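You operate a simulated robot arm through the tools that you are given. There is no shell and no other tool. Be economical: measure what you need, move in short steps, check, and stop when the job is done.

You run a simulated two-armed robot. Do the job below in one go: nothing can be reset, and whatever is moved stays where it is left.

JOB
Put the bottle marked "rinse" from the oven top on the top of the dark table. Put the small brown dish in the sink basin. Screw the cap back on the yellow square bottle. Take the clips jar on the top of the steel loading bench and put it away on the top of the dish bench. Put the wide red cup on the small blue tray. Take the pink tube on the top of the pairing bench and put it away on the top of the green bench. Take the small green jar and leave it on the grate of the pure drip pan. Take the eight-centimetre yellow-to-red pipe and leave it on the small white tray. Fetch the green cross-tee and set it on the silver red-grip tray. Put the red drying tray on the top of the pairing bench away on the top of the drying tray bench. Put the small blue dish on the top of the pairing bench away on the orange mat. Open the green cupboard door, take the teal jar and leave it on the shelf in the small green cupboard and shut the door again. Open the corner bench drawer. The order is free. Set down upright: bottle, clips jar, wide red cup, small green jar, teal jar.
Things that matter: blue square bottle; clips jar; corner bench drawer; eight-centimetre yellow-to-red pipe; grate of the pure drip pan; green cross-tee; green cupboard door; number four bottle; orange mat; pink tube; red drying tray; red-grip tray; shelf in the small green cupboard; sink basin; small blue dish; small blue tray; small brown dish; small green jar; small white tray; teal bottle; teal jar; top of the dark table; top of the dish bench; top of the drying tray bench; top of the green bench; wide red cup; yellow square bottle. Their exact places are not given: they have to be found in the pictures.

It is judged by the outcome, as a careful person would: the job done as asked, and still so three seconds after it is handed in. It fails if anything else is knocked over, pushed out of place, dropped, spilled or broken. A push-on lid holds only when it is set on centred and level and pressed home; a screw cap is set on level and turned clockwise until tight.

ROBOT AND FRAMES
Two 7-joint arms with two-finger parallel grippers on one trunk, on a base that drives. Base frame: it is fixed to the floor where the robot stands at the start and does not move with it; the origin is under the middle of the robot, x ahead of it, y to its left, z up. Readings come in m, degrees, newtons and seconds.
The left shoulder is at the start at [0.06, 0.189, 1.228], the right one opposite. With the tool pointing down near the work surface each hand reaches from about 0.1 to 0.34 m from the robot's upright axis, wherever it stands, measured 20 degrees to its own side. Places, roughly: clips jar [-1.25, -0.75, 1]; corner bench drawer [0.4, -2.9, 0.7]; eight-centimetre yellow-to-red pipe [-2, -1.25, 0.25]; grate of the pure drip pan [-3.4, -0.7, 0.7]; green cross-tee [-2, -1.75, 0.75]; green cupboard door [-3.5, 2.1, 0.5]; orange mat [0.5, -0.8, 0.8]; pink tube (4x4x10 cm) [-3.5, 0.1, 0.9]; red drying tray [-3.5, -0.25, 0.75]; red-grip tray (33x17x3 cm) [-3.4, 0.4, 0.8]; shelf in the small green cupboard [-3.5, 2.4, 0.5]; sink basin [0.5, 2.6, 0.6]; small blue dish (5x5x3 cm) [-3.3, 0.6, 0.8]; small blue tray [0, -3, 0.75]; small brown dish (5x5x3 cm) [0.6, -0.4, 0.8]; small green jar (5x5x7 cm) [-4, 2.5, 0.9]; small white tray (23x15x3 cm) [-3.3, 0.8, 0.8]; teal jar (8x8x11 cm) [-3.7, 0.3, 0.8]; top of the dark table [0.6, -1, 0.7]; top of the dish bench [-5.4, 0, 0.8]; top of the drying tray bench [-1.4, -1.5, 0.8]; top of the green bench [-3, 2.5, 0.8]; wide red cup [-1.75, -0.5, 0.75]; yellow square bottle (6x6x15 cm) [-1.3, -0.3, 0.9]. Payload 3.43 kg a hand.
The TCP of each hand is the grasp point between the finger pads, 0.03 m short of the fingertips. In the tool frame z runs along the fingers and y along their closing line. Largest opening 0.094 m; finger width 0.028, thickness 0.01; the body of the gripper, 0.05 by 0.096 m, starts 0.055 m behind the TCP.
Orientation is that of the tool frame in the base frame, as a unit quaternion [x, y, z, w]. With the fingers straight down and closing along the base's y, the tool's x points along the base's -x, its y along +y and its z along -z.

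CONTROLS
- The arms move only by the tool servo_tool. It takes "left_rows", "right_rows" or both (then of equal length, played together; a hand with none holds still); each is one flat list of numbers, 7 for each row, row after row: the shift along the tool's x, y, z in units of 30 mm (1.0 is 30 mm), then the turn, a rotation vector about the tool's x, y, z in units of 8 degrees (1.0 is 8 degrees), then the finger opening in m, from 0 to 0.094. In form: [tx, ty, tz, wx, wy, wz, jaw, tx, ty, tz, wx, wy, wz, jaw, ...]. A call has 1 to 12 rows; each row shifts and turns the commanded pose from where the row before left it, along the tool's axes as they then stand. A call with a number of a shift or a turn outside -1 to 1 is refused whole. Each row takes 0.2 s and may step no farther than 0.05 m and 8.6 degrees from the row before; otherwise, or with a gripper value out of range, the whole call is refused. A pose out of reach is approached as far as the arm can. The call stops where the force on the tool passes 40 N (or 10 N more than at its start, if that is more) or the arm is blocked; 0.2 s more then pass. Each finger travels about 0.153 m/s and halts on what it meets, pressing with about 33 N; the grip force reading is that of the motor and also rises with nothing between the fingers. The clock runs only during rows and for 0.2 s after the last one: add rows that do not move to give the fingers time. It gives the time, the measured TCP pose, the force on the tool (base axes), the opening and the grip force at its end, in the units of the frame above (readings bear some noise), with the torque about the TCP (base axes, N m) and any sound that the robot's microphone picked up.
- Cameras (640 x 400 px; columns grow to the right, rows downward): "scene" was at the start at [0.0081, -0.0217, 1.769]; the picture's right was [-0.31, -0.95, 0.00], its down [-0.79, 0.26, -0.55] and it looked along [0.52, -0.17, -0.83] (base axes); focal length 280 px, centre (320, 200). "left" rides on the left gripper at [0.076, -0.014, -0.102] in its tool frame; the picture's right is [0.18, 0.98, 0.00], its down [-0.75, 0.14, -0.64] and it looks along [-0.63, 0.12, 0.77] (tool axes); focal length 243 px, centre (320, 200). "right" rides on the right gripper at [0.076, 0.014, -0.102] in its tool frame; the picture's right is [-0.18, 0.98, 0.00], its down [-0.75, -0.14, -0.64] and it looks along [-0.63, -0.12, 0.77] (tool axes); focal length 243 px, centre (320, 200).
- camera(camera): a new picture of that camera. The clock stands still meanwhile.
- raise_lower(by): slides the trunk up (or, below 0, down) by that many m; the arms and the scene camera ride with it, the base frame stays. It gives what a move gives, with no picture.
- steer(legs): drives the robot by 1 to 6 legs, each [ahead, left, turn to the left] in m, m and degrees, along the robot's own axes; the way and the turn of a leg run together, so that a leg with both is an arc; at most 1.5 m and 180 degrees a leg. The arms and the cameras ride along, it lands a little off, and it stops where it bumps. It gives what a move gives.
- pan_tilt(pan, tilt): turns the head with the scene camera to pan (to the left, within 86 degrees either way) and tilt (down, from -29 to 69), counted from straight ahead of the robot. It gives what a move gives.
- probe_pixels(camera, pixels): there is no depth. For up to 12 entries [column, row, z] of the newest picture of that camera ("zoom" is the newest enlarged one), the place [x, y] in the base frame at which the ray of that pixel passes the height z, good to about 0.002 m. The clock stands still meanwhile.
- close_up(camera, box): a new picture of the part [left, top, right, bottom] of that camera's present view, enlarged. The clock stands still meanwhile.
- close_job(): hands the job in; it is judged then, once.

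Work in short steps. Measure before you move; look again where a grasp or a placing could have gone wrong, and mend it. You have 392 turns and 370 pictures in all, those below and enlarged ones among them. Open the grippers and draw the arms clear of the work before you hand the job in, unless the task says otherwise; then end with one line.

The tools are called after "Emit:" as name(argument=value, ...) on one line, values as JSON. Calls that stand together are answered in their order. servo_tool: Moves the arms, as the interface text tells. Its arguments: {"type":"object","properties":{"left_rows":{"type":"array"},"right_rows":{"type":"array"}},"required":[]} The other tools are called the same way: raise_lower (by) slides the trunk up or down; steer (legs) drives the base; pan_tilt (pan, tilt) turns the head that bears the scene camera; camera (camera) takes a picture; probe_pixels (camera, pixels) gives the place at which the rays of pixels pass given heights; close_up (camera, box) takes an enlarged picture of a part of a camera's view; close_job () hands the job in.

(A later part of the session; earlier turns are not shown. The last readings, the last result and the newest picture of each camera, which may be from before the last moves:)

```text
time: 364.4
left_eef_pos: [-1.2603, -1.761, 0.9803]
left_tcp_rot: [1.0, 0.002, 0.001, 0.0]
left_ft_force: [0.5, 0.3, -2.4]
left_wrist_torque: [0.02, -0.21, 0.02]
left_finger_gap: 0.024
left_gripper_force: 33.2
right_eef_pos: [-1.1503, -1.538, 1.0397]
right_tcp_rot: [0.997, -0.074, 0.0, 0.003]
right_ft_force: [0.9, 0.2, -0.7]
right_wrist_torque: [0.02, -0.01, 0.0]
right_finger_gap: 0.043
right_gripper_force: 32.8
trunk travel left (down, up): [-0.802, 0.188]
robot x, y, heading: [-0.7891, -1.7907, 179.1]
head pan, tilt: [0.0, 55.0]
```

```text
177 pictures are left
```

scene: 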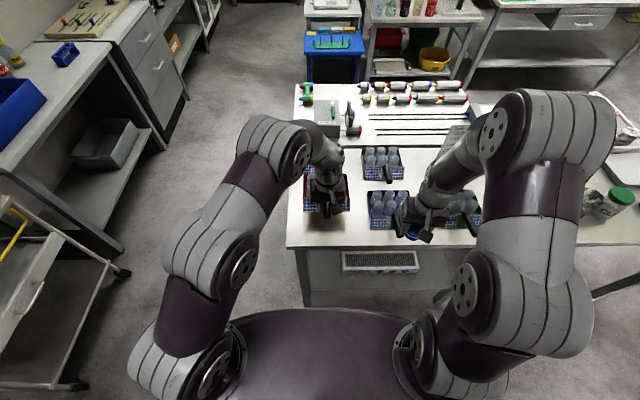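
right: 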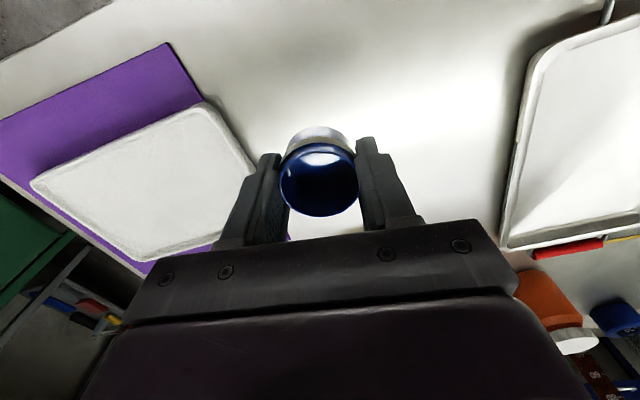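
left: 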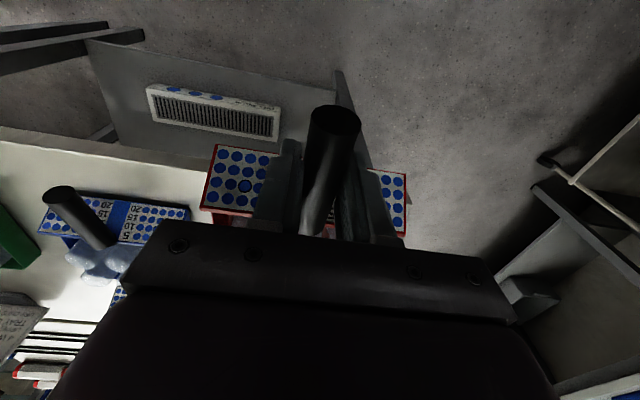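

Clear on all sides. I lower the tray slowly.

Emit:
servo_tool(left_rows=[0, 0, 0.4, 0, 0, 0, 0.0, 0, 0, 0.45, 0, 0, 0, 0.0, 0, 0, 0.45, 0, 0, 0, 0.0, 0, 0, 0.45, 0, 0, 0, 0.0, 0, 0, 0.45, 0, 0, 0, 0.0, 0, 0, 0.3, 0, 0, 0, 0.0, 0, 0, 0.15, 0, 0, 0, 0.0, 0, 0, 0.1, 0, 0, 0, 0.0, 0, 0, 0.1, 0, 0, 0, 0.0])

Emit:
camera(camera="left")

```text
time: 366.4
left_eef_pos: [-1.2591, -1.761, 0.8953]
left_tcp_rot: [1.0, 0.002, 0.0, 0.001]
left_ft_force: [10.3, 2.0, 25.2]
left_wrist_torque: [-0.03, 0.67, -0.04]
left_finger_gap: 0.0244
left_gripper_force: 32.9
right_eef_pos: [-1.1486, -1.5378, 1.041]
right_tcp_rot: [0.997, -0.074, -0.002, 0.004]
right_ft_force: [-0.1, -0.6, -0.7]
right_wrist_torque: [0.0, 0.01, -0.03]
right_finger_gap: 0.0429
right_gripper_force: 33.2
trunk travel left (down, up): [-0.802, 0.188]
robot x, y, heading: [-0.7861, -1.7904, 179.2]
head pan, tilt: [0.0, 55.0]
```

```text
176 pictures are left
```

left: 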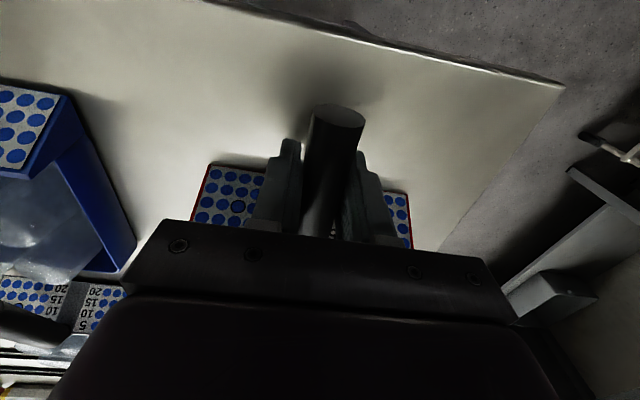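

Contact. I ease up 2 mm and open the fingers.

Emit:
servo_tool(left_rows=[0, 0, -0.08, 0, 0, 0, 0.0, 0, 0, 0, 0, 0, 0, 0.03, 0, 0, 0, 0, 0, 0, 0.05, 0, 0, 0, 0, 0, 0, 0.06, 0, 0, 0, 0, 0, 0, 0.065, 0, 0, -0.5, 0, 0, 0, 0.065, 0, 0, -0.9, 0, 0, 0, 0.065, 0, 0, -0.9, 0, 0, 0, 0.065, 0, 0, -0.9, 0, 0, 0, 0.065])

Emit:
camera(camera="left")

Emit:
close_up(camera="scene", box=[280, 120, 440, 260])

```text
time: 368.4
left_eef_pos: [-1.2604, -1.7615, 0.9928]
left_tcp_rot: [1.0, 0.002, 0.001, 0.001]
left_ft_force: [0.1, 0.3, 0.3]
left_wrist_torque: [-0.02, 0.0, -0.04]
left_finger_gap: 0.0651
left_gripper_force: 0.1
right_eef_pos: [-1.1503, -1.5382, 1.0388]
right_tcp_rot: [0.997, -0.074, 0.001, 0.003]
right_ft_force: [1.3, 0.3, 0.7]
right_wrist_torque: [-0.03, -0.01, 0.03]
right_finger_gap: 0.0429
right_gripper_force: 33.4
trunk travel left (down, up): [-0.802, 0.188]
robot x, y, heading: [-0.787, -1.7924, 179.2]
head pan, tilt: [0.0, 55.0]
```

```text
175 pictures are left
```

left: 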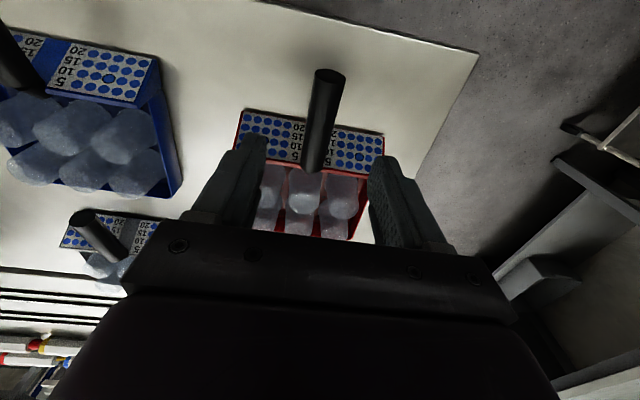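

```text
2.86 times, centred on (360, 190) of scene
```

zoom: 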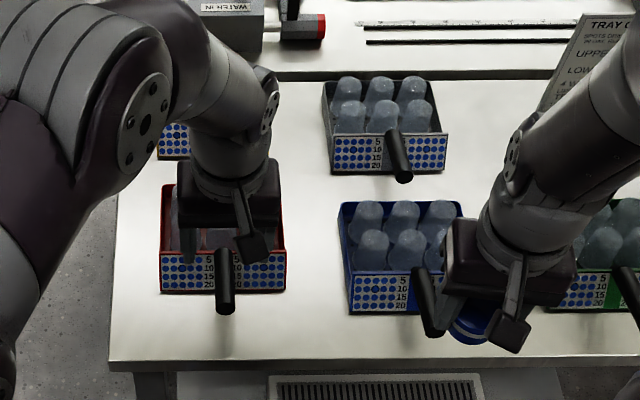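

The red tray with its cups stands on the bench. Next I deliver the blue dish: back off, go north a bit, turn to face +x, and approach the dark table.

Emit:
servo_tool(left_rows=[0.5, 0, -0.8, 0, 0, 0, 0.065, 0.8, 0, -0.5, 0, 0, 0, 0.065, 0.9, 0, 0, 0, 0, 0, 0.065])

Emit:
steer(legs=[[-0.42, 0, 0], [0, -0.7, 0], [0, 0, -179]])

Emit:
pan_tilt(pan=0, tilt=50)

Emit:
camera(camera="scene")

```text
time: 369.2
left_eef_pos: [-1.1937, -1.76, 1.034]
left_tcp_rot: [1.0, 0.002, 0.001, 0.0]
left_ft_force: [-0.3, -0.1, 0.2]
left_wrist_torque: [-0.05, -0.01, -0.01]
left_finger_gap: 0.0649
left_gripper_force: 0.0
right_eef_pos: [-1.1494, -1.539, 1.0399]
right_tcp_rot: [0.997, -0.074, 0.0, 0.005]
right_ft_force: [0.6, 0.8, -0.4]
right_wrist_torque: [-0.03, 0.02, -0.03]
right_finger_gap: 0.0431
right_gripper_force: 32.9
trunk travel left (down, up): [-0.802, 0.188]
robot x, y, heading: [-0.7865, -1.7884, 179.2]
head pan, tilt: [0.0, 55.0]
```

```text
time: 382.6
left_eef_pos: [0.0577, -1.1278, 1.0334]
left_tcp_rot: [-0.001, 1.0, 0.0, -0.002]
left_ft_force: [-0.2, -0.4, 0.6]
left_wrist_torque: [-0.03, -0.03, 0.02]
left_finger_gap: 0.0649
left_gripper_force: 0.2
right_eef_pos: [0.0143, -1.3507, 1.0394]
right_tcp_rot: [0.074, 0.997, 0.004, -0.001]
right_ft_force: [0.2, 0.2, -0.7]
right_wrist_torque: [0.01, 0.02, 0.01]
right_finger_gap: 0.0432
right_gripper_force: 32.7
trunk travel left (down, up): [-0.802, 0.188]
robot x, y, heading: [-0.3488, -1.0987, -0.7]
head pan, tilt: [0.0, 55.0]
```

```text
time: 383.2
left_eef_pos: [0.0578, -1.1278, 1.0325]
left_tcp_rot: [-0.001, 1.0, 0.001, -0.001]
left_ft_force: [-1.3, 0.3, 0.3]
left_wrist_torque: [0.01, 0.01, -0.01]
left_finger_gap: 0.0652
left_gripper_force: 0.1
right_eef_pos: [0.0134, -1.351, 1.0394]
right_tcp_rot: [0.074, 0.997, 0.004, 0.0]
right_ft_force: [0.1, 0.3, -0.9]
right_wrist_torque: [0.01, 0.0, -0.04]
right_finger_gap: 0.043
right_gripper_force: 32.6
trunk travel left (down, up): [-0.802, 0.188]
robot x, y, heading: [-0.3504, -1.1028, -0.8]
head pan, tilt: [0.0, 50.0]
```

```text
173 pictures are left
```

scene: 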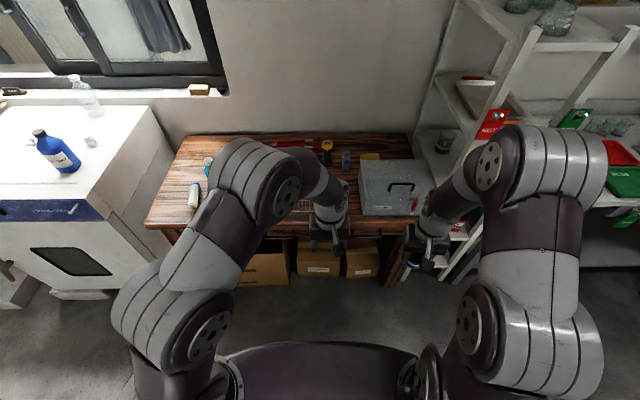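

Emit:
steer(legs=[[0.1, 0.5, 0.8], [0.27, 0, 0]])

Emit:
camera(camera="right")

Emit:
camera(camera="scene")

```text
time: 387.7
left_eef_pos: [0.4338, -0.6229, 1.0342]
left_tcp_rot: [-0.009, 1.0, -0.001, -0.001]
left_ft_force: [-0.7, -0.1, 0.5]
left_wrist_torque: [0.03, 0.02, -0.02]
left_finger_gap: 0.0651
left_gripper_force: 0.0
right_eef_pos: [0.3918, -0.8456, 1.0401]
right_tcp_rot: [0.067, 0.998, 0.003, -0.001]
right_ft_force: [0.0, 0.6, 0.3]
right_wrist_torque: [-0.03, 0.04, 0.0]
right_finger_gap: 0.0428
right_gripper_force: 32.5
trunk travel left (down, up): [-0.802, 0.188]
robot x, y, heading: [0.0315, -0.5961, 0.1]
head pan, tilt: [0.0, 50.0]
```

```text
172 pictures are left
```

right: 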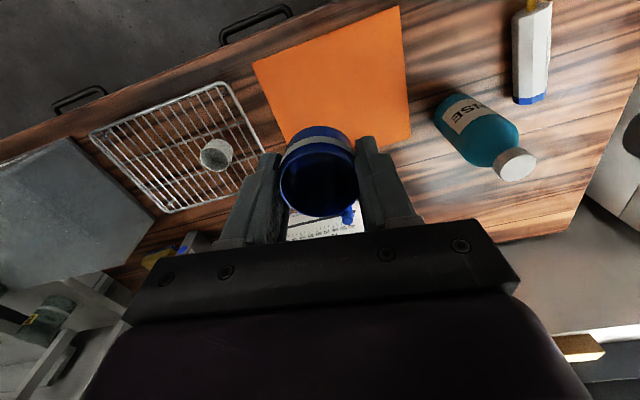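

```text
171 pictures are left
```

scene: 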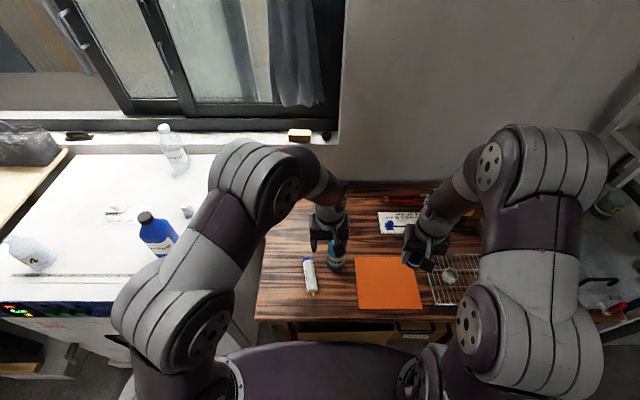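

I move over the mat centre and lower to z≈0.80.

Emit:
servo_tool(right_rows=[-0.96, 0.37, 0, 0, 0, 0, 0.03, -0.96, 0.37, 0, 0, 0, 0, 0.03, 0, 0, 0.95, 0, 0, 0, 0.03, 0, 0, 0.95, 0, 0, 0, 0.03, 0, 0, 0.95, 0, 0, 0, 0.03, 0, 0, 0.95, 0, 0, 0, 0.03, 0, 0, 0.95, 0, 0, 0, 0.03, 0, 0, 0.95, 0, 0, 0, 0.03, 0, 0, 0.95, 0, 0, 0, 0.03, 0, 0, 0.95, 0, 0, 0, 0.03, 0, 0, 0, 0, 0, 0, 0.03])

Emit:
camera(camera="right")

```text
time: 390.1
left_eef_pos: [0.4339, -0.6229, 1.0329]
left_tcp_rot: [-0.009, 1.0, 0.0, -0.001]
left_ft_force: [-0.5, 0.1, -0.9]
left_wrist_torque: [0.02, 0.0, -0.02]
left_finger_gap: 0.0653
left_gripper_force: 0.0
right_eef_pos: [0.4544, -0.8317, 0.8097]
right_tcp_rot: [0.068, 0.998, 0.004, -0.001]
right_ft_force: [-0.2, -0.1, -1.3]
right_wrist_torque: [-0.03, 0.02, -0.02]
right_finger_gap: 0.0428
right_gripper_force: 33.3
trunk travel left (down, up): [-0.802, 0.188]
robot x, y, heading: [0.0251, -0.5976, 0.0]
head pan, tilt: [0.0, 50.0]
```

```text
170 pictures are left
```

right: 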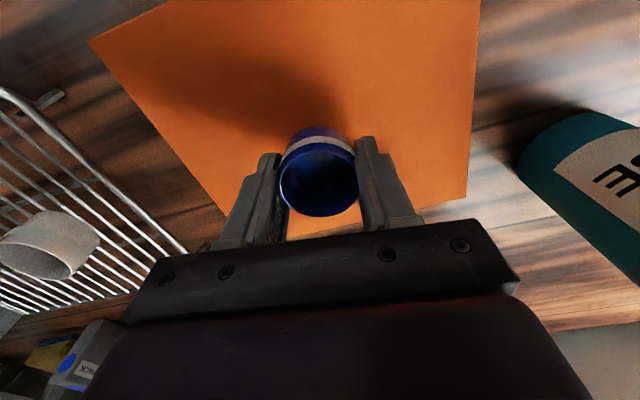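

Emit:
servo_tool(right_rows=[0.2, 0, 0.4, 0, 0, 0, 0.03, 0.2, 0, 0.3, 0, 0, 0, 0.03, 0, 0, 0.1, 0, 0, 0, 0.03, 0, 0, 0.1, 0, 0, 0, 0.03, 0, 0, 0.08, 0, 0, 0, 0.03, 0, 0, 0.08, 0, 0, 0, 0.03])

```text
time: 391.5
left_eef_pos: [0.4334, -0.6233, 1.0345]
left_tcp_rot: [-0.009, 1.0, 0.001, -0.001]
left_ft_force: [-0.5, -0.4, -0.1]
left_wrist_torque: [0.05, 0.0, 0.0]
left_finger_gap: 0.0649
left_gripper_force: 0.2
right_eef_pos: [0.4422, -0.8285, 0.7819]
right_tcp_rot: [0.067, 0.998, 0.004, 0.001]
right_ft_force: [-1.6, -3.6, 12.5]
right_wrist_torque: [-0.31, 0.05, -0.01]
right_finger_gap: 0.0431
right_gripper_force: 33.3
trunk travel left (down, up): [-0.802, 0.188]
robot x, y, heading: [0.0252, -0.5979, -0.3]
head pan, tilt: [0.0, 50.0]
```

Contact. I release, lift, and look.

Emit:
servo_tool(right_rows=[0, 0, -0.06, 0, 0, 0, 0.045, 0, 0, 0, 0, 0, 0, 0.07, 0, 0, 0, 0, 0, 0, 0.07, 0, 0, -0.6, 0, 0, 0, 0.07, 0, 0, -1, 0, 0, 0, 0.07, 0, 0, -1, 0, 0, 0, 0.07, 0, 0, -1, 0, 0, 0, 0.07, 0, 0, -1, 0, 0, 0, 0.07, 0, 0, -1, 0, 0, 0, 0.07, 0, 0, -1, 0, 0, 0, 0.07])

Emit:
camera(camera="right")

```text
time: 393.7
left_eef_pos: [0.434, -0.6229, 1.0333]
left_tcp_rot: [-0.009, 1.0, 0.0, 0.0]
left_ft_force: [-0.7, -0.7, 0.1]
left_wrist_torque: [-0.03, -0.03, 0.06]
left_finger_gap: 0.065
left_gripper_force: 0.0
right_eef_pos: [0.4421, -0.8309, 0.9803]
right_tcp_rot: [0.067, 0.998, 0.003, 0.0]
right_ft_force: [-0.6, -0.5, 0.5]
right_wrist_torque: [0.01, -0.01, -0.04]
right_finger_gap: 0.0702
right_gripper_force: 0.2
trunk travel left (down, up): [-0.802, 0.188]
robot x, y, heading: [0.0281, -0.5978, -0.2]
head pan, tilt: [0.0, 50.0]
```

```text
169 pictures are left
```

right: 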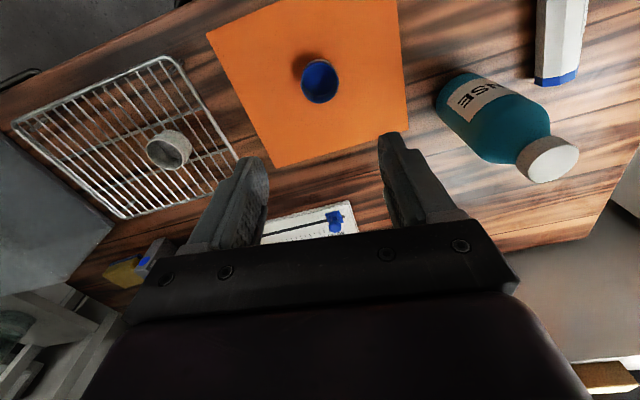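

Dish is on the mat. Next, the yellow square bottle: I back off, turn around, and inspect the loading bench.

Emit:
servo_tool(right_rows=[0.5, 0, -0.8, 0, 0, 0, 0.07, 0.5, 0, -0.8, 0, 0, 0, 0.07])

Emit:
steer(legs=[[-0.45, 0, 0], [0, 0, 179.5], [0.2, -0.25, 0]])

Emit:
pan_tilt(pan=0, tilt=42)

Emit:
camera(camera="scene")

Emit:
close_up(camera="scene", box=[220, 110, 420, 240])

```text
time: 394.3
left_eef_pos: [0.4346, -0.6225, 1.0329]
left_tcp_rot: [-0.01, 1.0, 0.0, -0.002]
left_ft_force: [0.7, -0.6, 0.9]
left_wrist_torque: [0.0, 0.02, -0.01]
left_finger_gap: 0.0651
left_gripper_force: 0.1
right_eef_pos: [0.4114, -0.8262, 1.0277]
right_tcp_rot: [0.067, 0.998, 0.004, -0.001]
right_ft_force: [0.6, 0.0, -0.1]
right_wrist_torque: [0.01, -0.02, -0.01]
right_finger_gap: 0.0699
right_gripper_force: 0.1
trunk travel left (down, up): [-0.802, 0.188]
robot x, y, heading: [0.0289, -0.6027, 0.1]
head pan, tilt: [0.0, 50.0]
```

```text
time: 406.2
left_eef_pos: [-1.0353, -0.3081, 1.0325]
left_tcp_rot: [1.0, -0.001, 0.001, 0.0]
left_ft_force: [1.1, -0.7, 0.0]
left_wrist_torque: [-0.01, 0.04, 0.03]
left_finger_gap: 0.0651
left_gripper_force: 0.2
right_eef_pos: [-1.0088, -0.1056, 1.0272]
right_tcp_rot: [0.997, -0.077, 0.0, 0.004]
right_ft_force: [0.6, -0.5, 0.3]
right_wrist_torque: [-0.02, 0.05, -0.02]
right_finger_gap: 0.0699
right_gripper_force: 0.0
trunk travel left (down, up): [-0.802, 0.188]
robot x, y, heading: [-0.631, -0.3401, 178.8]
head pan, tilt: [0.0, 50.0]
```

```text
time: 406.9
left_eef_pos: [-1.0355, -0.3091, 1.0319]
left_tcp_rot: [1.0, -0.001, 0.002, 0.001]
left_ft_force: [-0.3, 0.0, -0.1]
left_wrist_torque: [-0.06, -0.02, 0.0]
left_finger_gap: 0.065
left_gripper_force: 0.0
right_eef_pos: [-1.008, -0.1053, 1.0262]
right_tcp_rot: [0.997, -0.078, 0.001, 0.005]
right_ft_force: [0.5, -1.2, 0.8]
right_wrist_torque: [-0.01, 0.02, 0.0]
right_finger_gap: 0.07
right_gripper_force: 0.1
trunk travel left (down, up): [-0.802, 0.188]
robot x, y, heading: [-0.6278, -0.3397, 178.6]
head pan, tilt: [0.0, 42.0]
```

```text
168 pictures are left
```

scene: 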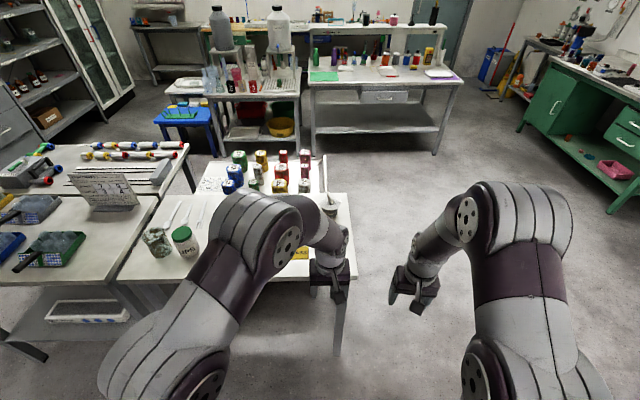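

```text
3.08 times, centred on (320, 175) of scene
```

zoom: 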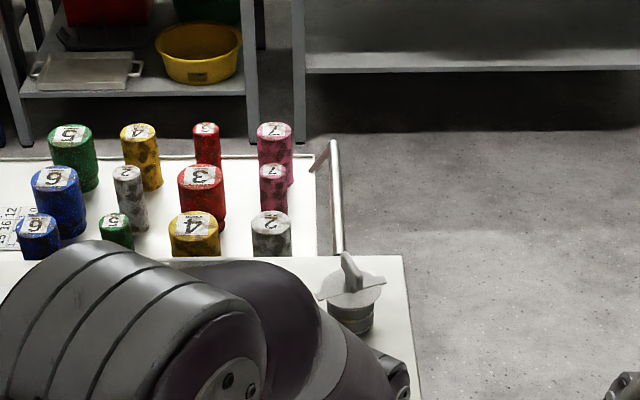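

Emit:
camera(camera="left")

Emit:
camera(camera="right")

```text
166 pictures are left
```

left: 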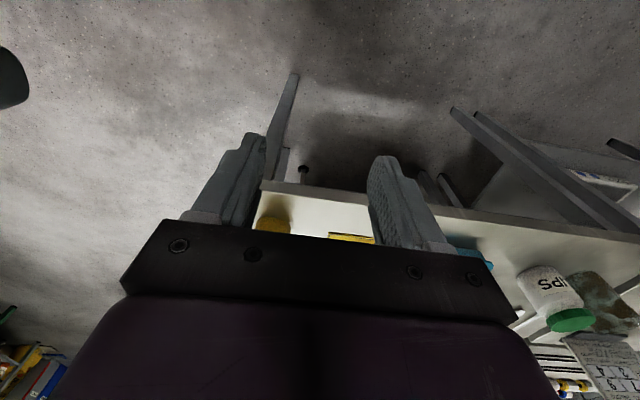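

```text
165 pictures are left
```

right: 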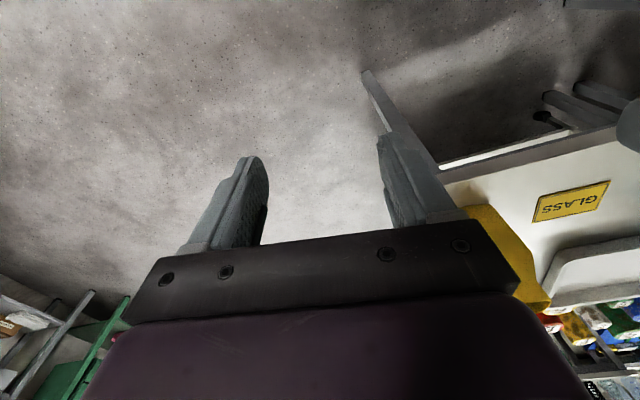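

I back away 35 cm to see the bottle and its cap between the arms.

Emit:
steer(legs=[[-0.3, 0.1, 0]])

Emit:
pan_tilt(pan=0, tilt=35)

Emit:
close_up(camera="scene", box=[180, 100, 460, 300])

```text
time: 409.0
left_eef_pos: [-0.7374, -0.4173, 1.0332]
left_tcp_rot: [1.0, -0.001, 0.002, 0.0]
left_ft_force: [-0.4, -0.8, -0.3]
left_wrist_torque: [0.03, 0.02, 0.04]
left_finger_gap: 0.0653
left_gripper_force: 0.0
right_eef_pos: [-0.7106, -0.2131, 1.0266]
right_tcp_rot: [0.997, -0.076, 0.0, 0.003]
right_ft_force: [-0.2, -0.1, 0.6]
right_wrist_torque: [-0.01, -0.01, 0.0]
right_finger_gap: 0.0702
right_gripper_force: 0.1
trunk travel left (down, up): [-0.802, 0.188]
robot x, y, heading: [-0.331, -0.4455, 178.8]
head pan, tilt: [0.0, 42.0]
```

```text
time: 409.7
left_eef_pos: [-0.7367, -0.4157, 1.0326]
left_tcp_rot: [1.0, 0.0, 0.001, 0.0]
left_ft_force: [0.7, -0.5, -0.1]
left_wrist_torque: [-0.01, -0.02, 0.0]
left_finger_gap: 0.0651
left_gripper_force: 0.0
right_eef_pos: [-0.7096, -0.2139, 1.0272]
right_tcp_rot: [0.997, -0.077, 0.0, 0.003]
right_ft_force: [-0.6, -0.4, 0.6]
right_wrist_torque: [-0.02, 0.0, -0.02]
right_finger_gap: 0.07
right_gripper_force: 0.1
trunk travel left (down, up): [-0.802, 0.188]
robot x, y, heading: [-0.3328, -0.4485, 178.9]
head pan, tilt: [0.0, 35.0]
```

```text
2.00 times, centred on (320, 200) of scene
```

zoom: 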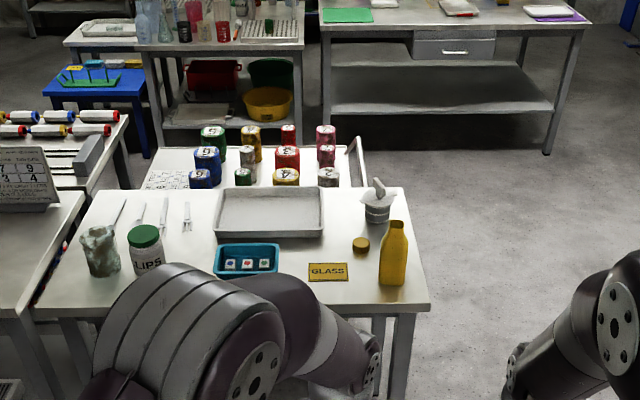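

Bottle at zoom (393,255), cap lying beside it at (361,245). I get stereo from the left hand camera.

Emit:
camera(camera="left")

Emit:
camera(camera="scene")

Emit:
probe_pixels(camera="scene", pixels=[[356, 241, 0.8], [356, 241, 0.85], [356, 241, 0.9], [340.5, 225, 0.8], [340.5, 225, 0.85], [340.5, 225, 0.9], [358, 211, 1.0], [394, 252, 0.85], [394, 252, 0.8]])

```text
163 pictures are left
```

left: 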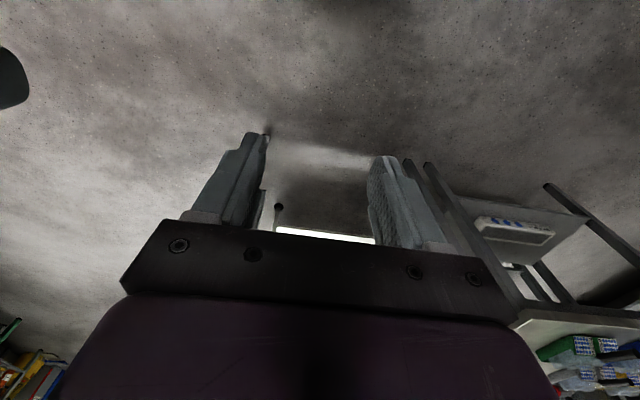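

```text
162 pictures are left
```

scene: 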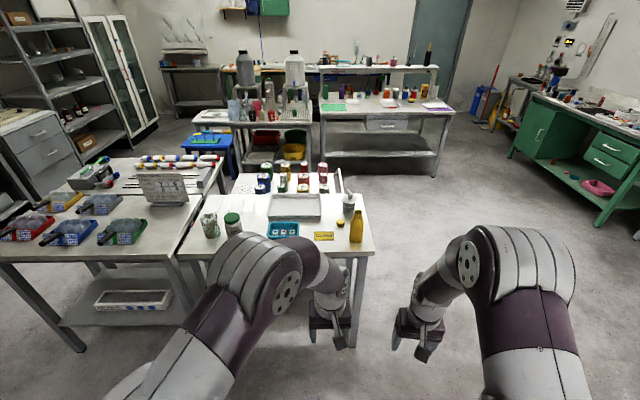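

```text
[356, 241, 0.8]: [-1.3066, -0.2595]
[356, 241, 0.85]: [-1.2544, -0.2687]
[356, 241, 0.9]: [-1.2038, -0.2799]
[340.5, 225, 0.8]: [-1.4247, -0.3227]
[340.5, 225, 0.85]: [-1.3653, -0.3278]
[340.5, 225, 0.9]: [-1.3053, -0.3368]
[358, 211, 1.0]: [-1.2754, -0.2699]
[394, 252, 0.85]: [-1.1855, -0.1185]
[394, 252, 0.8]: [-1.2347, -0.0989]
```

Bench z≈0.85; bottle ≈ (−1.278, −0.268), cap ≈ (−1.365, −0.328). I raise the trunk 12 cm and move in.

Emit:
raise_lower(by=0.12)

Emit:
steer(legs=[[0.42, -0.1, 0.8]])

Emit:
pan_tilt(pan=0, tilt=58)

Emit:
camera(camera="left")

Emit:
camera(camera="scene")

```text
time: 411.2
left_eef_pos: [-0.7378, -0.4168, 1.1523]
left_tcp_rot: [1.0, -0.001, 0.002, 0.0]
left_ft_force: [0.4, 0.1, 0.3]
left_wrist_torque: [-0.01, 0.02, 0.0]
left_finger_gap: 0.0649
left_gripper_force: 0.0
right_eef_pos: [-0.7112, -0.2148, 1.1469]
right_tcp_rot: [0.997, -0.077, 0.0, 0.004]
right_ft_force: [0.0, -0.5, -0.2]
right_wrist_torque: [0.02, 0.01, 0.0]
right_finger_gap: 0.07
right_gripper_force: 0.0
trunk travel left (down, up): [-0.922, 0.068]
robot x, y, heading: [-0.333, -0.4465, 179.0]
head pan, tilt: [0.0, 35.0]
```

```text
time: 413.8
left_eef_pos: [-1.1614, -0.3174, 1.1528]
left_tcp_rot: [1.0, 0.007, 0.001, 0.0]
left_ft_force: [0.6, 0.9, 0.4]
left_wrist_torque: [0.04, -0.01, 0.03]
left_finger_gap: 0.0648
left_gripper_force: 0.1
right_eef_pos: [-1.1391, -0.1144, 1.1473]
right_tcp_rot: [0.998, -0.068, 0.0, 0.003]
right_ft_force: [-0.5, 0.1, 0.1]
right_wrist_torque: [0.02, 0.01, -0.01]
right_finger_gap: 0.07
right_gripper_force: 0.1
trunk travel left (down, up): [-0.922, 0.068]
robot x, y, heading: [-0.7556, -0.3404, 179.9]
head pan, tilt: [0.0, 35.0]
```

```text
time: 414.7
left_eef_pos: [-1.1629, -0.3162, 1.1519]
left_tcp_rot: [1.0, 0.008, 0.001, 0.0]
left_ft_force: [-0.5, 0.2, 0.0]
left_wrist_torque: [0.0, 0.0, -0.02]
left_finger_gap: 0.0653
left_gripper_force: 0.1
right_eef_pos: [-1.1397, -0.1144, 1.1466]
right_tcp_rot: [0.998, -0.067, 0.001, 0.004]
right_ft_force: [-0.2, -0.4, 0.3]
right_wrist_torque: [-0.03, -0.01, 0.02]
right_finger_gap: 0.0701
right_gripper_force: 0.0
trunk travel left (down, up): [-0.922, 0.068]
robot x, y, heading: [-0.7551, -0.3413, 179.8]
head pan, tilt: [0.0, 58.0]
```

```text
161 pictures are left
```

left: 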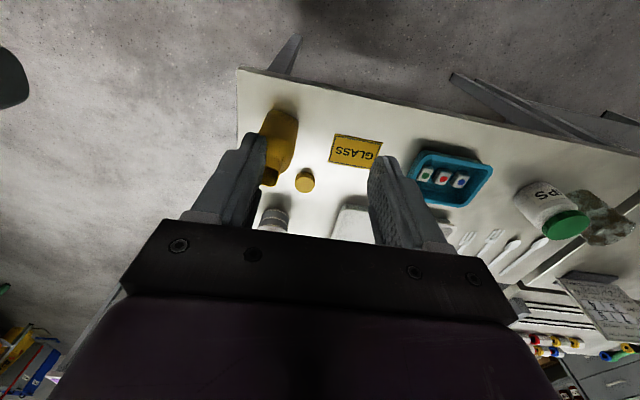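

```text
160 pictures are left
```

scene: 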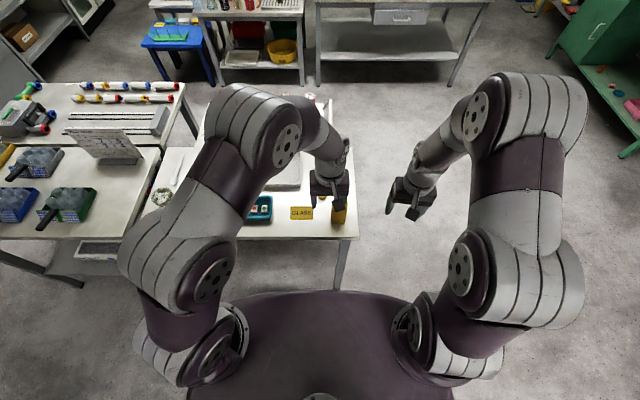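

Emit:
probe_pixels(camera="scene", pixels=[[290, 207, 0.8], [290, 207, 0.85], [290, 207, 0.9], [313, 219, 0.85]])

Emit:
probe_pixels(camera="left", pixels=[[376, 168, 0.8], [376, 168, 0.85], [376, 168, 0.9], [332, 133, 0.85], [305, 181, 0.85], [305, 181, 0.87], [283, 115, 0.85]])

Emit:
close_up(camera="left", box=[220, 80, 400, 230])

```text
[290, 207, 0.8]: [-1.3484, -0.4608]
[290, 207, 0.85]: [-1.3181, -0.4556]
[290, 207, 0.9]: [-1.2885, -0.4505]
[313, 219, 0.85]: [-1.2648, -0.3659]
```

```text
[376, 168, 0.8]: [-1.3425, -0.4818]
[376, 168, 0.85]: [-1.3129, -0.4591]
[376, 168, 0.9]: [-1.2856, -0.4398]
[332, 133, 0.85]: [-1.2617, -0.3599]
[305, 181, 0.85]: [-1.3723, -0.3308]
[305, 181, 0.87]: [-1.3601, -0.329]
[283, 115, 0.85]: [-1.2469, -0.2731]
```

```text
2.67 times, centred on (310, 155) of left
```

zoom: 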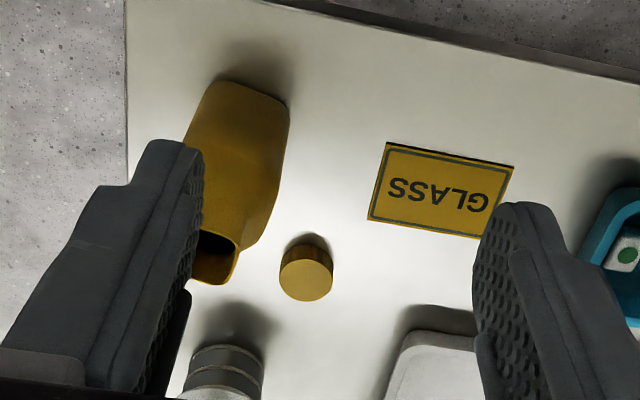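

Emit:
probe_pixels(camera="left", pixels=[[298.8, 120, 0.855], [270.7, 110.8, 0.855], [270.7, 175.6, 1.0], [281, 172, 1.0], [304.4, 186, 0.875], [306, 177, 0.857]])

Emit:
camera(camera="right")

```text
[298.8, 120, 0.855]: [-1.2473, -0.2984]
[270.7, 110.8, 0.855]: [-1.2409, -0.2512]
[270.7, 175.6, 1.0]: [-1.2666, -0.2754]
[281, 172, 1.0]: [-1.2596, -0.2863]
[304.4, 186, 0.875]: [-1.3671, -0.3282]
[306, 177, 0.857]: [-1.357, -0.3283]
```

```text
158 pictures are left
```

right: 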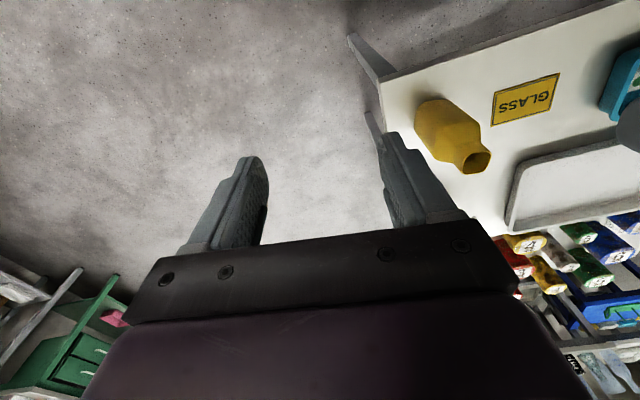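

Emit:
close_up(camera="right", box=[390, 80, 520, 190])

Emit:
probe_pixels(camera="right", pixels=[[477, 159, 0.98], [477, 159, 1.0], [477, 159, 1.02]])

Emit:
close_up(camera="left", box=[250, 90, 340, 200])

```text
3.64 times, centred on (455, 135) of right
```

zoom: 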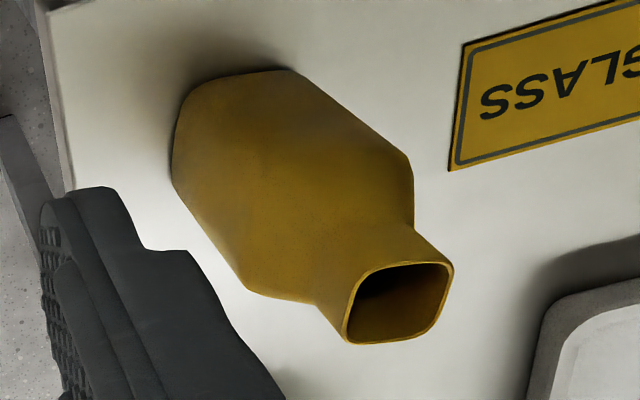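

```text
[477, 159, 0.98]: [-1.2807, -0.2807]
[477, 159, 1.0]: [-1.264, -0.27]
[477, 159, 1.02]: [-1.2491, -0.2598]
```

```text
3.64 times, centred on (295, 145) of left
```

zoom: 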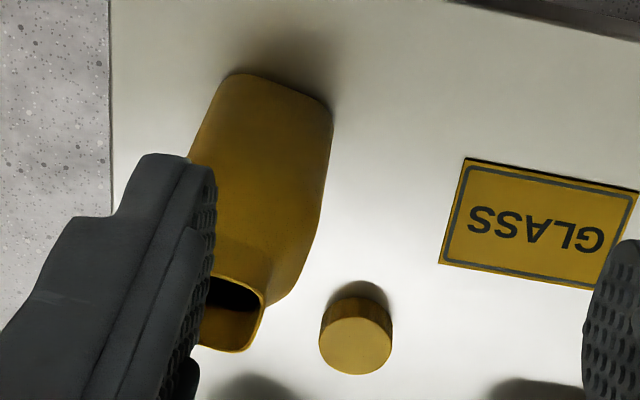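

The bottle's mouth is at (−1.267,−0.273), z≈1.0; the cap stands at (−1.363,−0.330). I drive 10 cm closer, then move the left hand over the cap.

Emit:
steer(legs=[[0.1, 0, 0]])

Emit:
servo_tool(left_rows=[-0.9, 0.1, 0, 0, 0, 0, 0.065, -0.9, 0.1, 0, 0, 0, 0, 0.065, -0.9, 0.1, 0, 0, 0, 0, 0.065, -0.6, 0.1, 0, 0, 0, 0, 0.065, 0, 0, 0, 0, 0, 0, 0.065])

Emit:
camera(camera="left")

```text
time: 415.8
left_eef_pos: [-1.2599, -0.3182, 1.155]
left_tcp_rot: [1.0, 0.009, 0.0, 0.0]
left_ft_force: [-0.3, -0.5, -0.2]
left_wrist_torque: [-0.02, 0.02, 0.01]
left_finger_gap: 0.065
left_gripper_force: 0.0
right_eef_pos: [-1.2388, -0.1144, 1.1475]
right_tcp_rot: [0.998, -0.068, 0.0, 0.004]
right_ft_force: [0.0, -0.1, 0.2]
right_wrist_torque: [0.01, 0.01, -0.01]
right_finger_gap: 0.07
right_gripper_force: 0.1
trunk travel left (down, up): [-0.922, 0.068]
robot x, y, heading: [-0.8534, -0.3414, 179.9]
head pan, tilt: [0.0, 58.0]
```

```text
time: 417.0
left_eef_pos: [-1.3611, -0.3305, 1.1532]
left_tcp_rot: [1.0, 0.007, 0.001, 0.001]
left_ft_force: [-0.5, -0.6, 0.3]
left_wrist_torque: [0.01, 0.0, 0.02]
left_finger_gap: 0.0651
left_gripper_force: 0.1
right_eef_pos: [-1.2389, -0.1136, 1.1457]
right_tcp_rot: [0.998, -0.067, 0.0, 0.003]
right_ft_force: [-0.6, -0.1, -0.4]
right_wrist_torque: [-0.01, 0.01, 0.05]
right_finger_gap: 0.0699
right_gripper_force: 0.0
trunk travel left (down, up): [-0.922, 0.068]
robot x, y, heading: [-0.8511, -0.3388, 179.8]
head pan, tilt: [0.0, 58.0]
```

```text
155 pictures are left
```

left: 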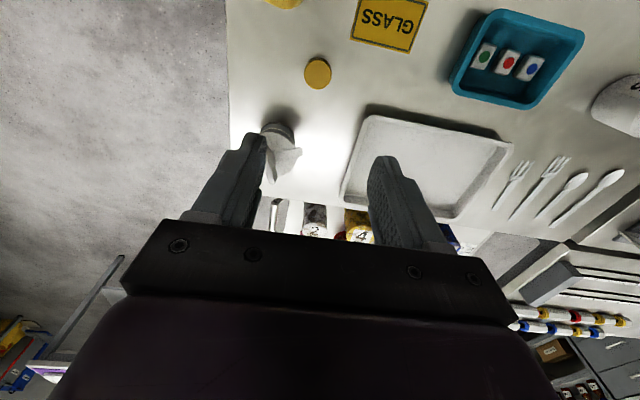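

I measure the cap, and test pre-rotating the left wrist 88° counter-clockwise at height.

Emit:
probe_pixels(camera="left", pixels=[[318, 74, 0.875], [318, 74, 0.87], [280, 150, 0.9]])

Emit:
servo_tool(left_rows=[0, 0, 0, 0, 0, -1, 0.065, 0, 0, 0, 0, 0, -1, 0.065, 0, 0, 0, 0, 0, -1, 0.065, 0, 0, 0, 0, 0, -1, 0.065, 0, 0, 0, 0, 0, -1, 0.065, 0, 0, 0, 0, 0, -1, 0.065, 0, 0, 0, 0, 0, -1, 0.065, 0, 0, 0, 0, 0, -1, 0.065, 0, 0, 0, 0, 0, -1, 0.065, 0, 0, 0, 0, 0, -1, 0.065, 0, 0, 0, 0, 0, -1, 0.065, 0, 0, 0, 0, 0, 0, 0.065])

Emit:
camera(camera="left")

```text
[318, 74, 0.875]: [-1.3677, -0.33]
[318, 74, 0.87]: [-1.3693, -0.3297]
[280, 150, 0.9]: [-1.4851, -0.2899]
```

```text
time: 419.6
left_eef_pos: [-1.3598, -0.3313, 1.1515]
left_tcp_rot: [0.714, 0.701, 0.0, 0.0]
left_ft_force: [-0.2, -0.3, -0.7]
left_wrist_torque: [0.01, 0.01, -0.01]
left_finger_gap: 0.0652
left_gripper_force: 0.0
right_eef_pos: [-1.2399, -0.1138, 1.1468]
right_tcp_rot: [0.998, -0.067, 0.0, 0.004]
right_ft_force: [0.0, -0.6, 1.1]
right_wrist_torque: [0.0, 0.02, 0.0]
right_finger_gap: 0.0702
right_gripper_force: 0.1
trunk travel left (down, up): [-0.922, 0.068]
robot x, y, heading: [-0.8565, -0.3374, 179.8]
head pan, tilt: [0.0, 58.0]
```

```text
154 pictures are left
```

left: 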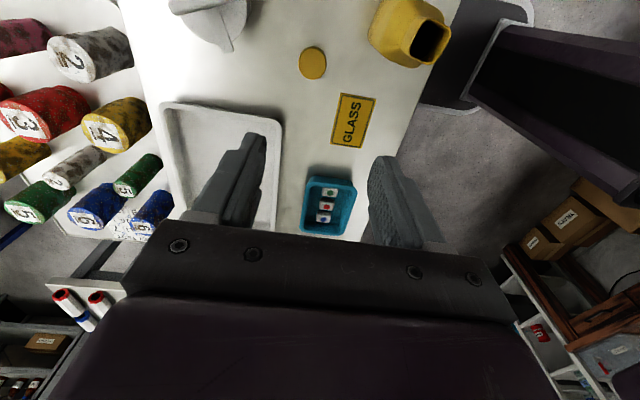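

The wrist rotates fine. I descend over the cap to z≈0.90.

Emit:
servo_tool(left_rows=[0.04, -0.3, 0.84, 0, 0, 0, 0.06, 0, 0, 0.84, 0, 0, 0, 0.06, 0, 0, 0.84, 0, 0, 0, 0.06, 0, 0, 0.84, 0, 0, 0, 0.06, 0, 0, 0.84, 0, 0, 0, 0.06, 0, 0, 0.84, 0, 0, 0, 0.06, 0, 0, 0.84, 0, 0, 0, 0.06, 0, 0, 0.84, 0, 0, 0, 0.06, 0, 0, 0.84, 0, 0, 0, 0.06, 0, 0, 0.84, 0, 0, 0, 0.06, 0, 0, 0, 0, 0, 0, 0.06])

Emit:
camera(camera="left")

```text
time: 422.0
left_eef_pos: [-1.3694, -0.3271, 0.9001]
left_tcp_rot: [0.713, 0.701, 0.0, 0.001]
left_ft_force: [-0.5, 0.7, -0.3]
left_wrist_torque: [0.01, 0.0, 0.01]
left_finger_gap: 0.0602
left_gripper_force: 0.0
right_eef_pos: [-1.2396, -0.1137, 1.1473]
right_tcp_rot: [0.998, -0.066, 0.0, 0.004]
right_ft_force: [-0.1, 0.7, -0.2]
right_wrist_torque: [-0.01, 0.0, -0.01]
right_finger_gap: 0.0702
right_gripper_force: 0.0
trunk travel left (down, up): [-0.922, 0.068]
robot x, y, heading: [-0.8567, -0.3393, 179.8]
head pan, tilt: [0.0, 58.0]
```

```text
153 pictures are left
```

left: 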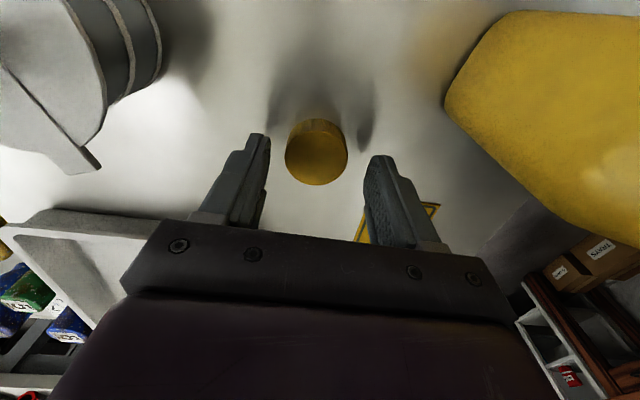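

Cap centred. I descend 13 mm, close on it, and check.

Emit:
servo_tool(left_rows=[0, -0.08, 0.25, 0, 0, 0, 0.06, 0, 0, 0.18, 0, 0, 0, 0.06, 0, 0, 0, 0, 0, 0, 0.03, 0, 0, 0, 0, 0, 0, 0.01, 0, 0, 0, 0, 0, 0, 0.01, 0, 0, 0, 0, 0, 0, 0.01])

Emit:
camera(camera="left")

```text
time: 423.4
left_eef_pos: [-1.3712, -0.3281, 0.8872]
left_tcp_rot: [0.713, 0.701, 0.001, 0.001]
left_ft_force: [0.1, -0.3, -1.0]
left_wrist_torque: [-0.03, 0.0, 0.0]
left_finger_gap: 0.0367
left_gripper_force: 32.9
right_eef_pos: [-1.2396, -0.114, 1.1483]
right_tcp_rot: [0.998, -0.067, 0.0, 0.004]
right_ft_force: [0.2, 0.4, 0.2]
right_wrist_torque: [-0.01, 0.02, -0.03]
right_finger_gap: 0.0697
right_gripper_force: 0.1
trunk travel left (down, up): [-0.922, 0.068]
robot x, y, heading: [-0.8554, -0.3383, 180.0]
head pan, tilt: [0.0, 58.0]
```

```text
152 pictures are left
```

left: 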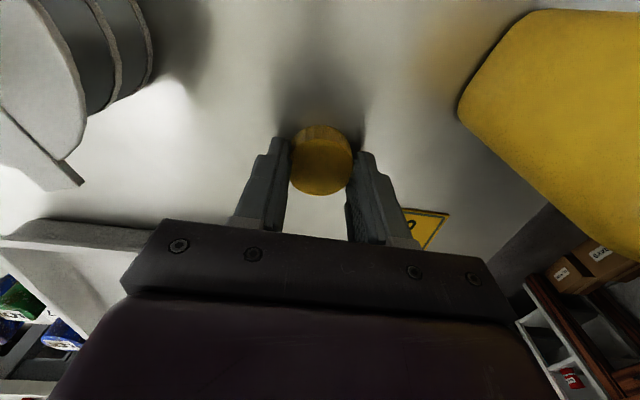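

Cap held. I lift to z≈1.06 and move over the bottle mouth.

Emit:
servo_tool(left_rows=[0, 0, -0.95, 0, 0, 0, 0.01, 0, 0, -0.95, 0, 0, 0, 0.01, 0, 0, -0.95, 0, 0, 0, 0.01, 0, 0, -0.95, 0, 0, 0, 0.01, 0, 0, -0.95, 0, 0, 0, 0.01, 0, 0, -0.95, 0, 0, 0, 0.01, 0, 0, -0.5, 0, 0, 0, 0.01, 0.3, 0.6, 0, 0, 0, 0, 0.01, 0.3, 0.6, 0, 0, 0, 0, 0.01, 0, 0, 0, 0, 0, 0, 0.01])

Emit:
camera(camera="left")

Emit:
camera(camera="right")

```text
time: 425.6
left_eef_pos: [-1.3366, -0.312, 1.074]
left_tcp_rot: [0.713, 0.701, 0.0, 0.001]
left_ft_force: [0.4, 0.9, -0.4]
left_wrist_torque: [-0.01, 0.02, 0.01]
left_finger_gap: 0.0366
left_gripper_force: 33.1
right_eef_pos: [-1.2401, -0.1136, 1.1465]
right_tcp_rot: [0.998, -0.068, 0.0, 0.004]
right_ft_force: [-0.5, -0.6, -0.3]
right_wrist_torque: [0.0, 0.01, 0.0]
right_finger_gap: 0.07
right_gripper_force: 0.0
trunk travel left (down, up): [-0.922, 0.068]
robot x, y, heading: [-0.8576, -0.3403, 179.7]
head pan, tilt: [0.0, 58.0]
```

```text
151 pictures are left
```

left: 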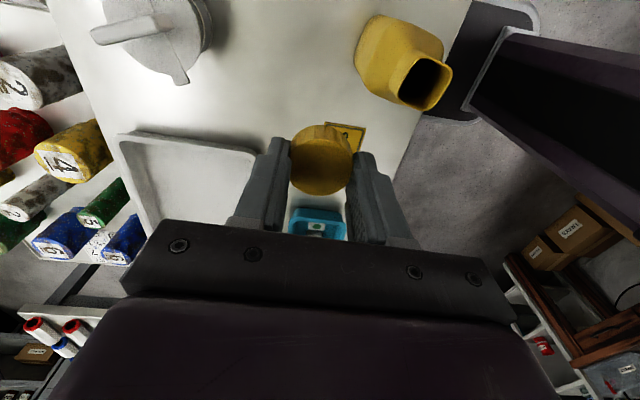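

```text
150 pictures are left
```

right: 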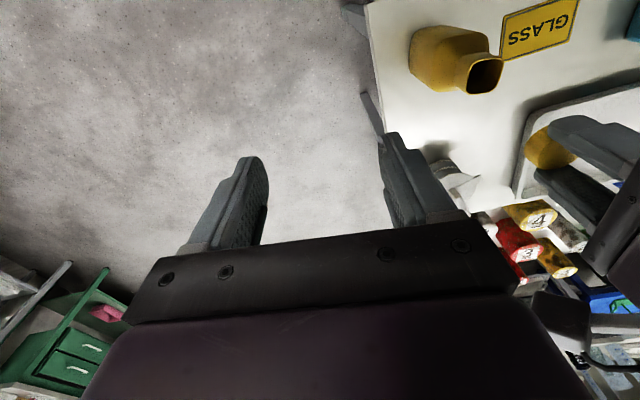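

Emit:
close_up(camera="left", box=[340, 0, 480, 130])

Emit:
probe_pixels(camera="zoom", pixels=[[400, 190, 0.99], [400, 190, 1.0], [400, 190, 1.01]])

Emit:
close_up(camera="right", box=[400, 10, 540, 130])

```text
3.08 times, centred on (410, 65) of left
```

zoom: 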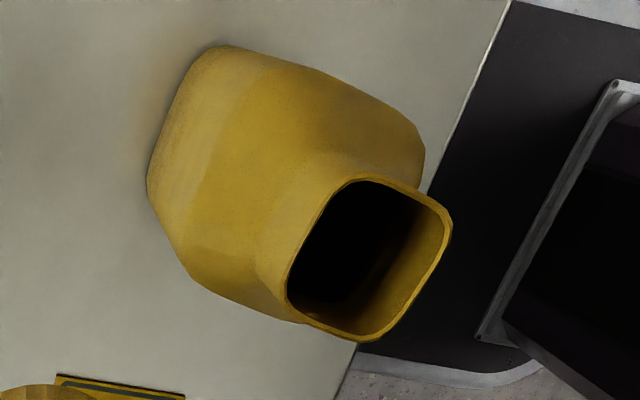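

```text
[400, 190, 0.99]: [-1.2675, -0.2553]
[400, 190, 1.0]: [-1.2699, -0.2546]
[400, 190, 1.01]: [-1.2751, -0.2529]
```

```text
3.33 times, centred on (470, 70) of right
```

zoom: 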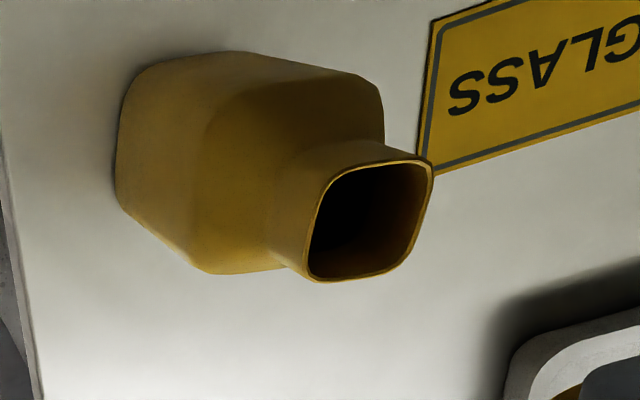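

Emit:
probe_pixels(camera="left", pixels=[[425.6, 85.1, 0.98], [425.6, 85.1, 1.0], [425.6, 85.1, 1.02]])

Emit:
probe_pixels(camera="right", pixels=[[485, 76, 0.98], [485, 76, 1.0], [485, 76, 1.02]])

```text
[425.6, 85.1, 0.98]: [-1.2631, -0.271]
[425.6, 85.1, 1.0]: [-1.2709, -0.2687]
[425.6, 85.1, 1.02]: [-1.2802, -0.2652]
```

```text
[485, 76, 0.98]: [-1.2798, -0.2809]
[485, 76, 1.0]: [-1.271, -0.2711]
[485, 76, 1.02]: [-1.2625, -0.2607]
```

Mouth centre triangulates to (−1.271, −0.2695, 1.003). I move over it and descend until the cap meets the neck.

Emit:
servo_tool(left_rows=[0.48, 0.72, 0, 0, 0, 0, 0.01, 0.48, 0.72, 0, 0, 0, 0, 0.01, 0.49, 0.72, 0, 0, 0, 0, 0.01, 0, 0, 0, 0, 0, 0, 0.01, 0, 0, 0, 0, 0, 0, 0.01])

Emit:
camera(camera="left")

Emit:
close_up(camera="right", box=[400, 10, 580, 160])

```text
time: 426.8
left_eef_pos: [-1.2703, -0.2692, 1.0744]
left_tcp_rot: [0.713, 0.701, 0.001, 0.001]
left_ft_force: [-0.4, -0.4, 0.6]
left_wrist_torque: [0.0, 0.0, 0.0]
left_finger_gap: 0.0368
left_gripper_force: 33.1
right_eef_pos: [-1.2401, -0.1128, 1.1473]
right_tcp_rot: [0.998, -0.067, 0.0, 0.003]
right_ft_force: [0.7, -0.3, 0.3]
right_wrist_torque: [-0.01, 0.02, 0.0]
right_finger_gap: 0.0698
right_gripper_force: 0.0
trunk travel left (down, up): [-0.922, 0.068]
robot x, y, heading: [-0.8552, -0.3383, 180.0]
head pan, tilt: [0.0, 58.0]
```

```text
147 pictures are left
```

left: 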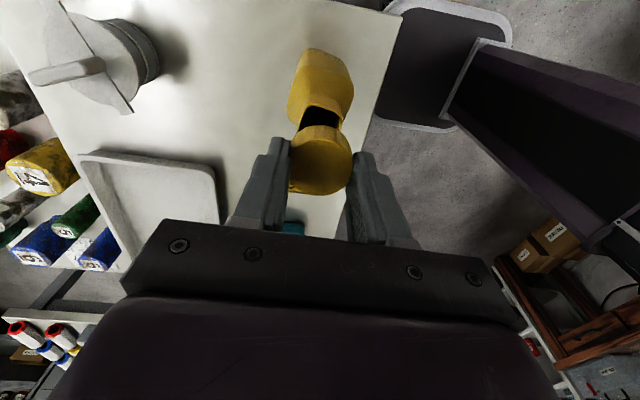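

```text
2.67 times, centred on (490, 85) of right
```

zoom: 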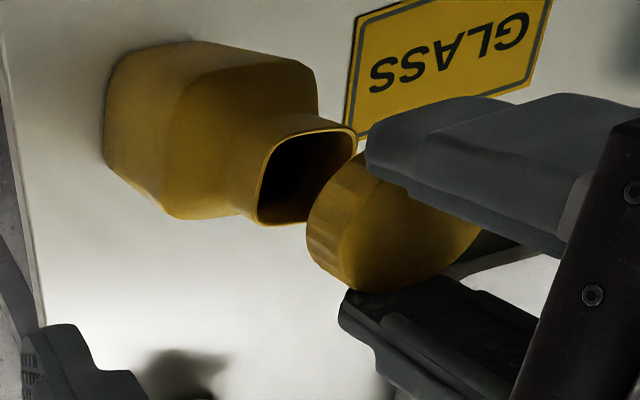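

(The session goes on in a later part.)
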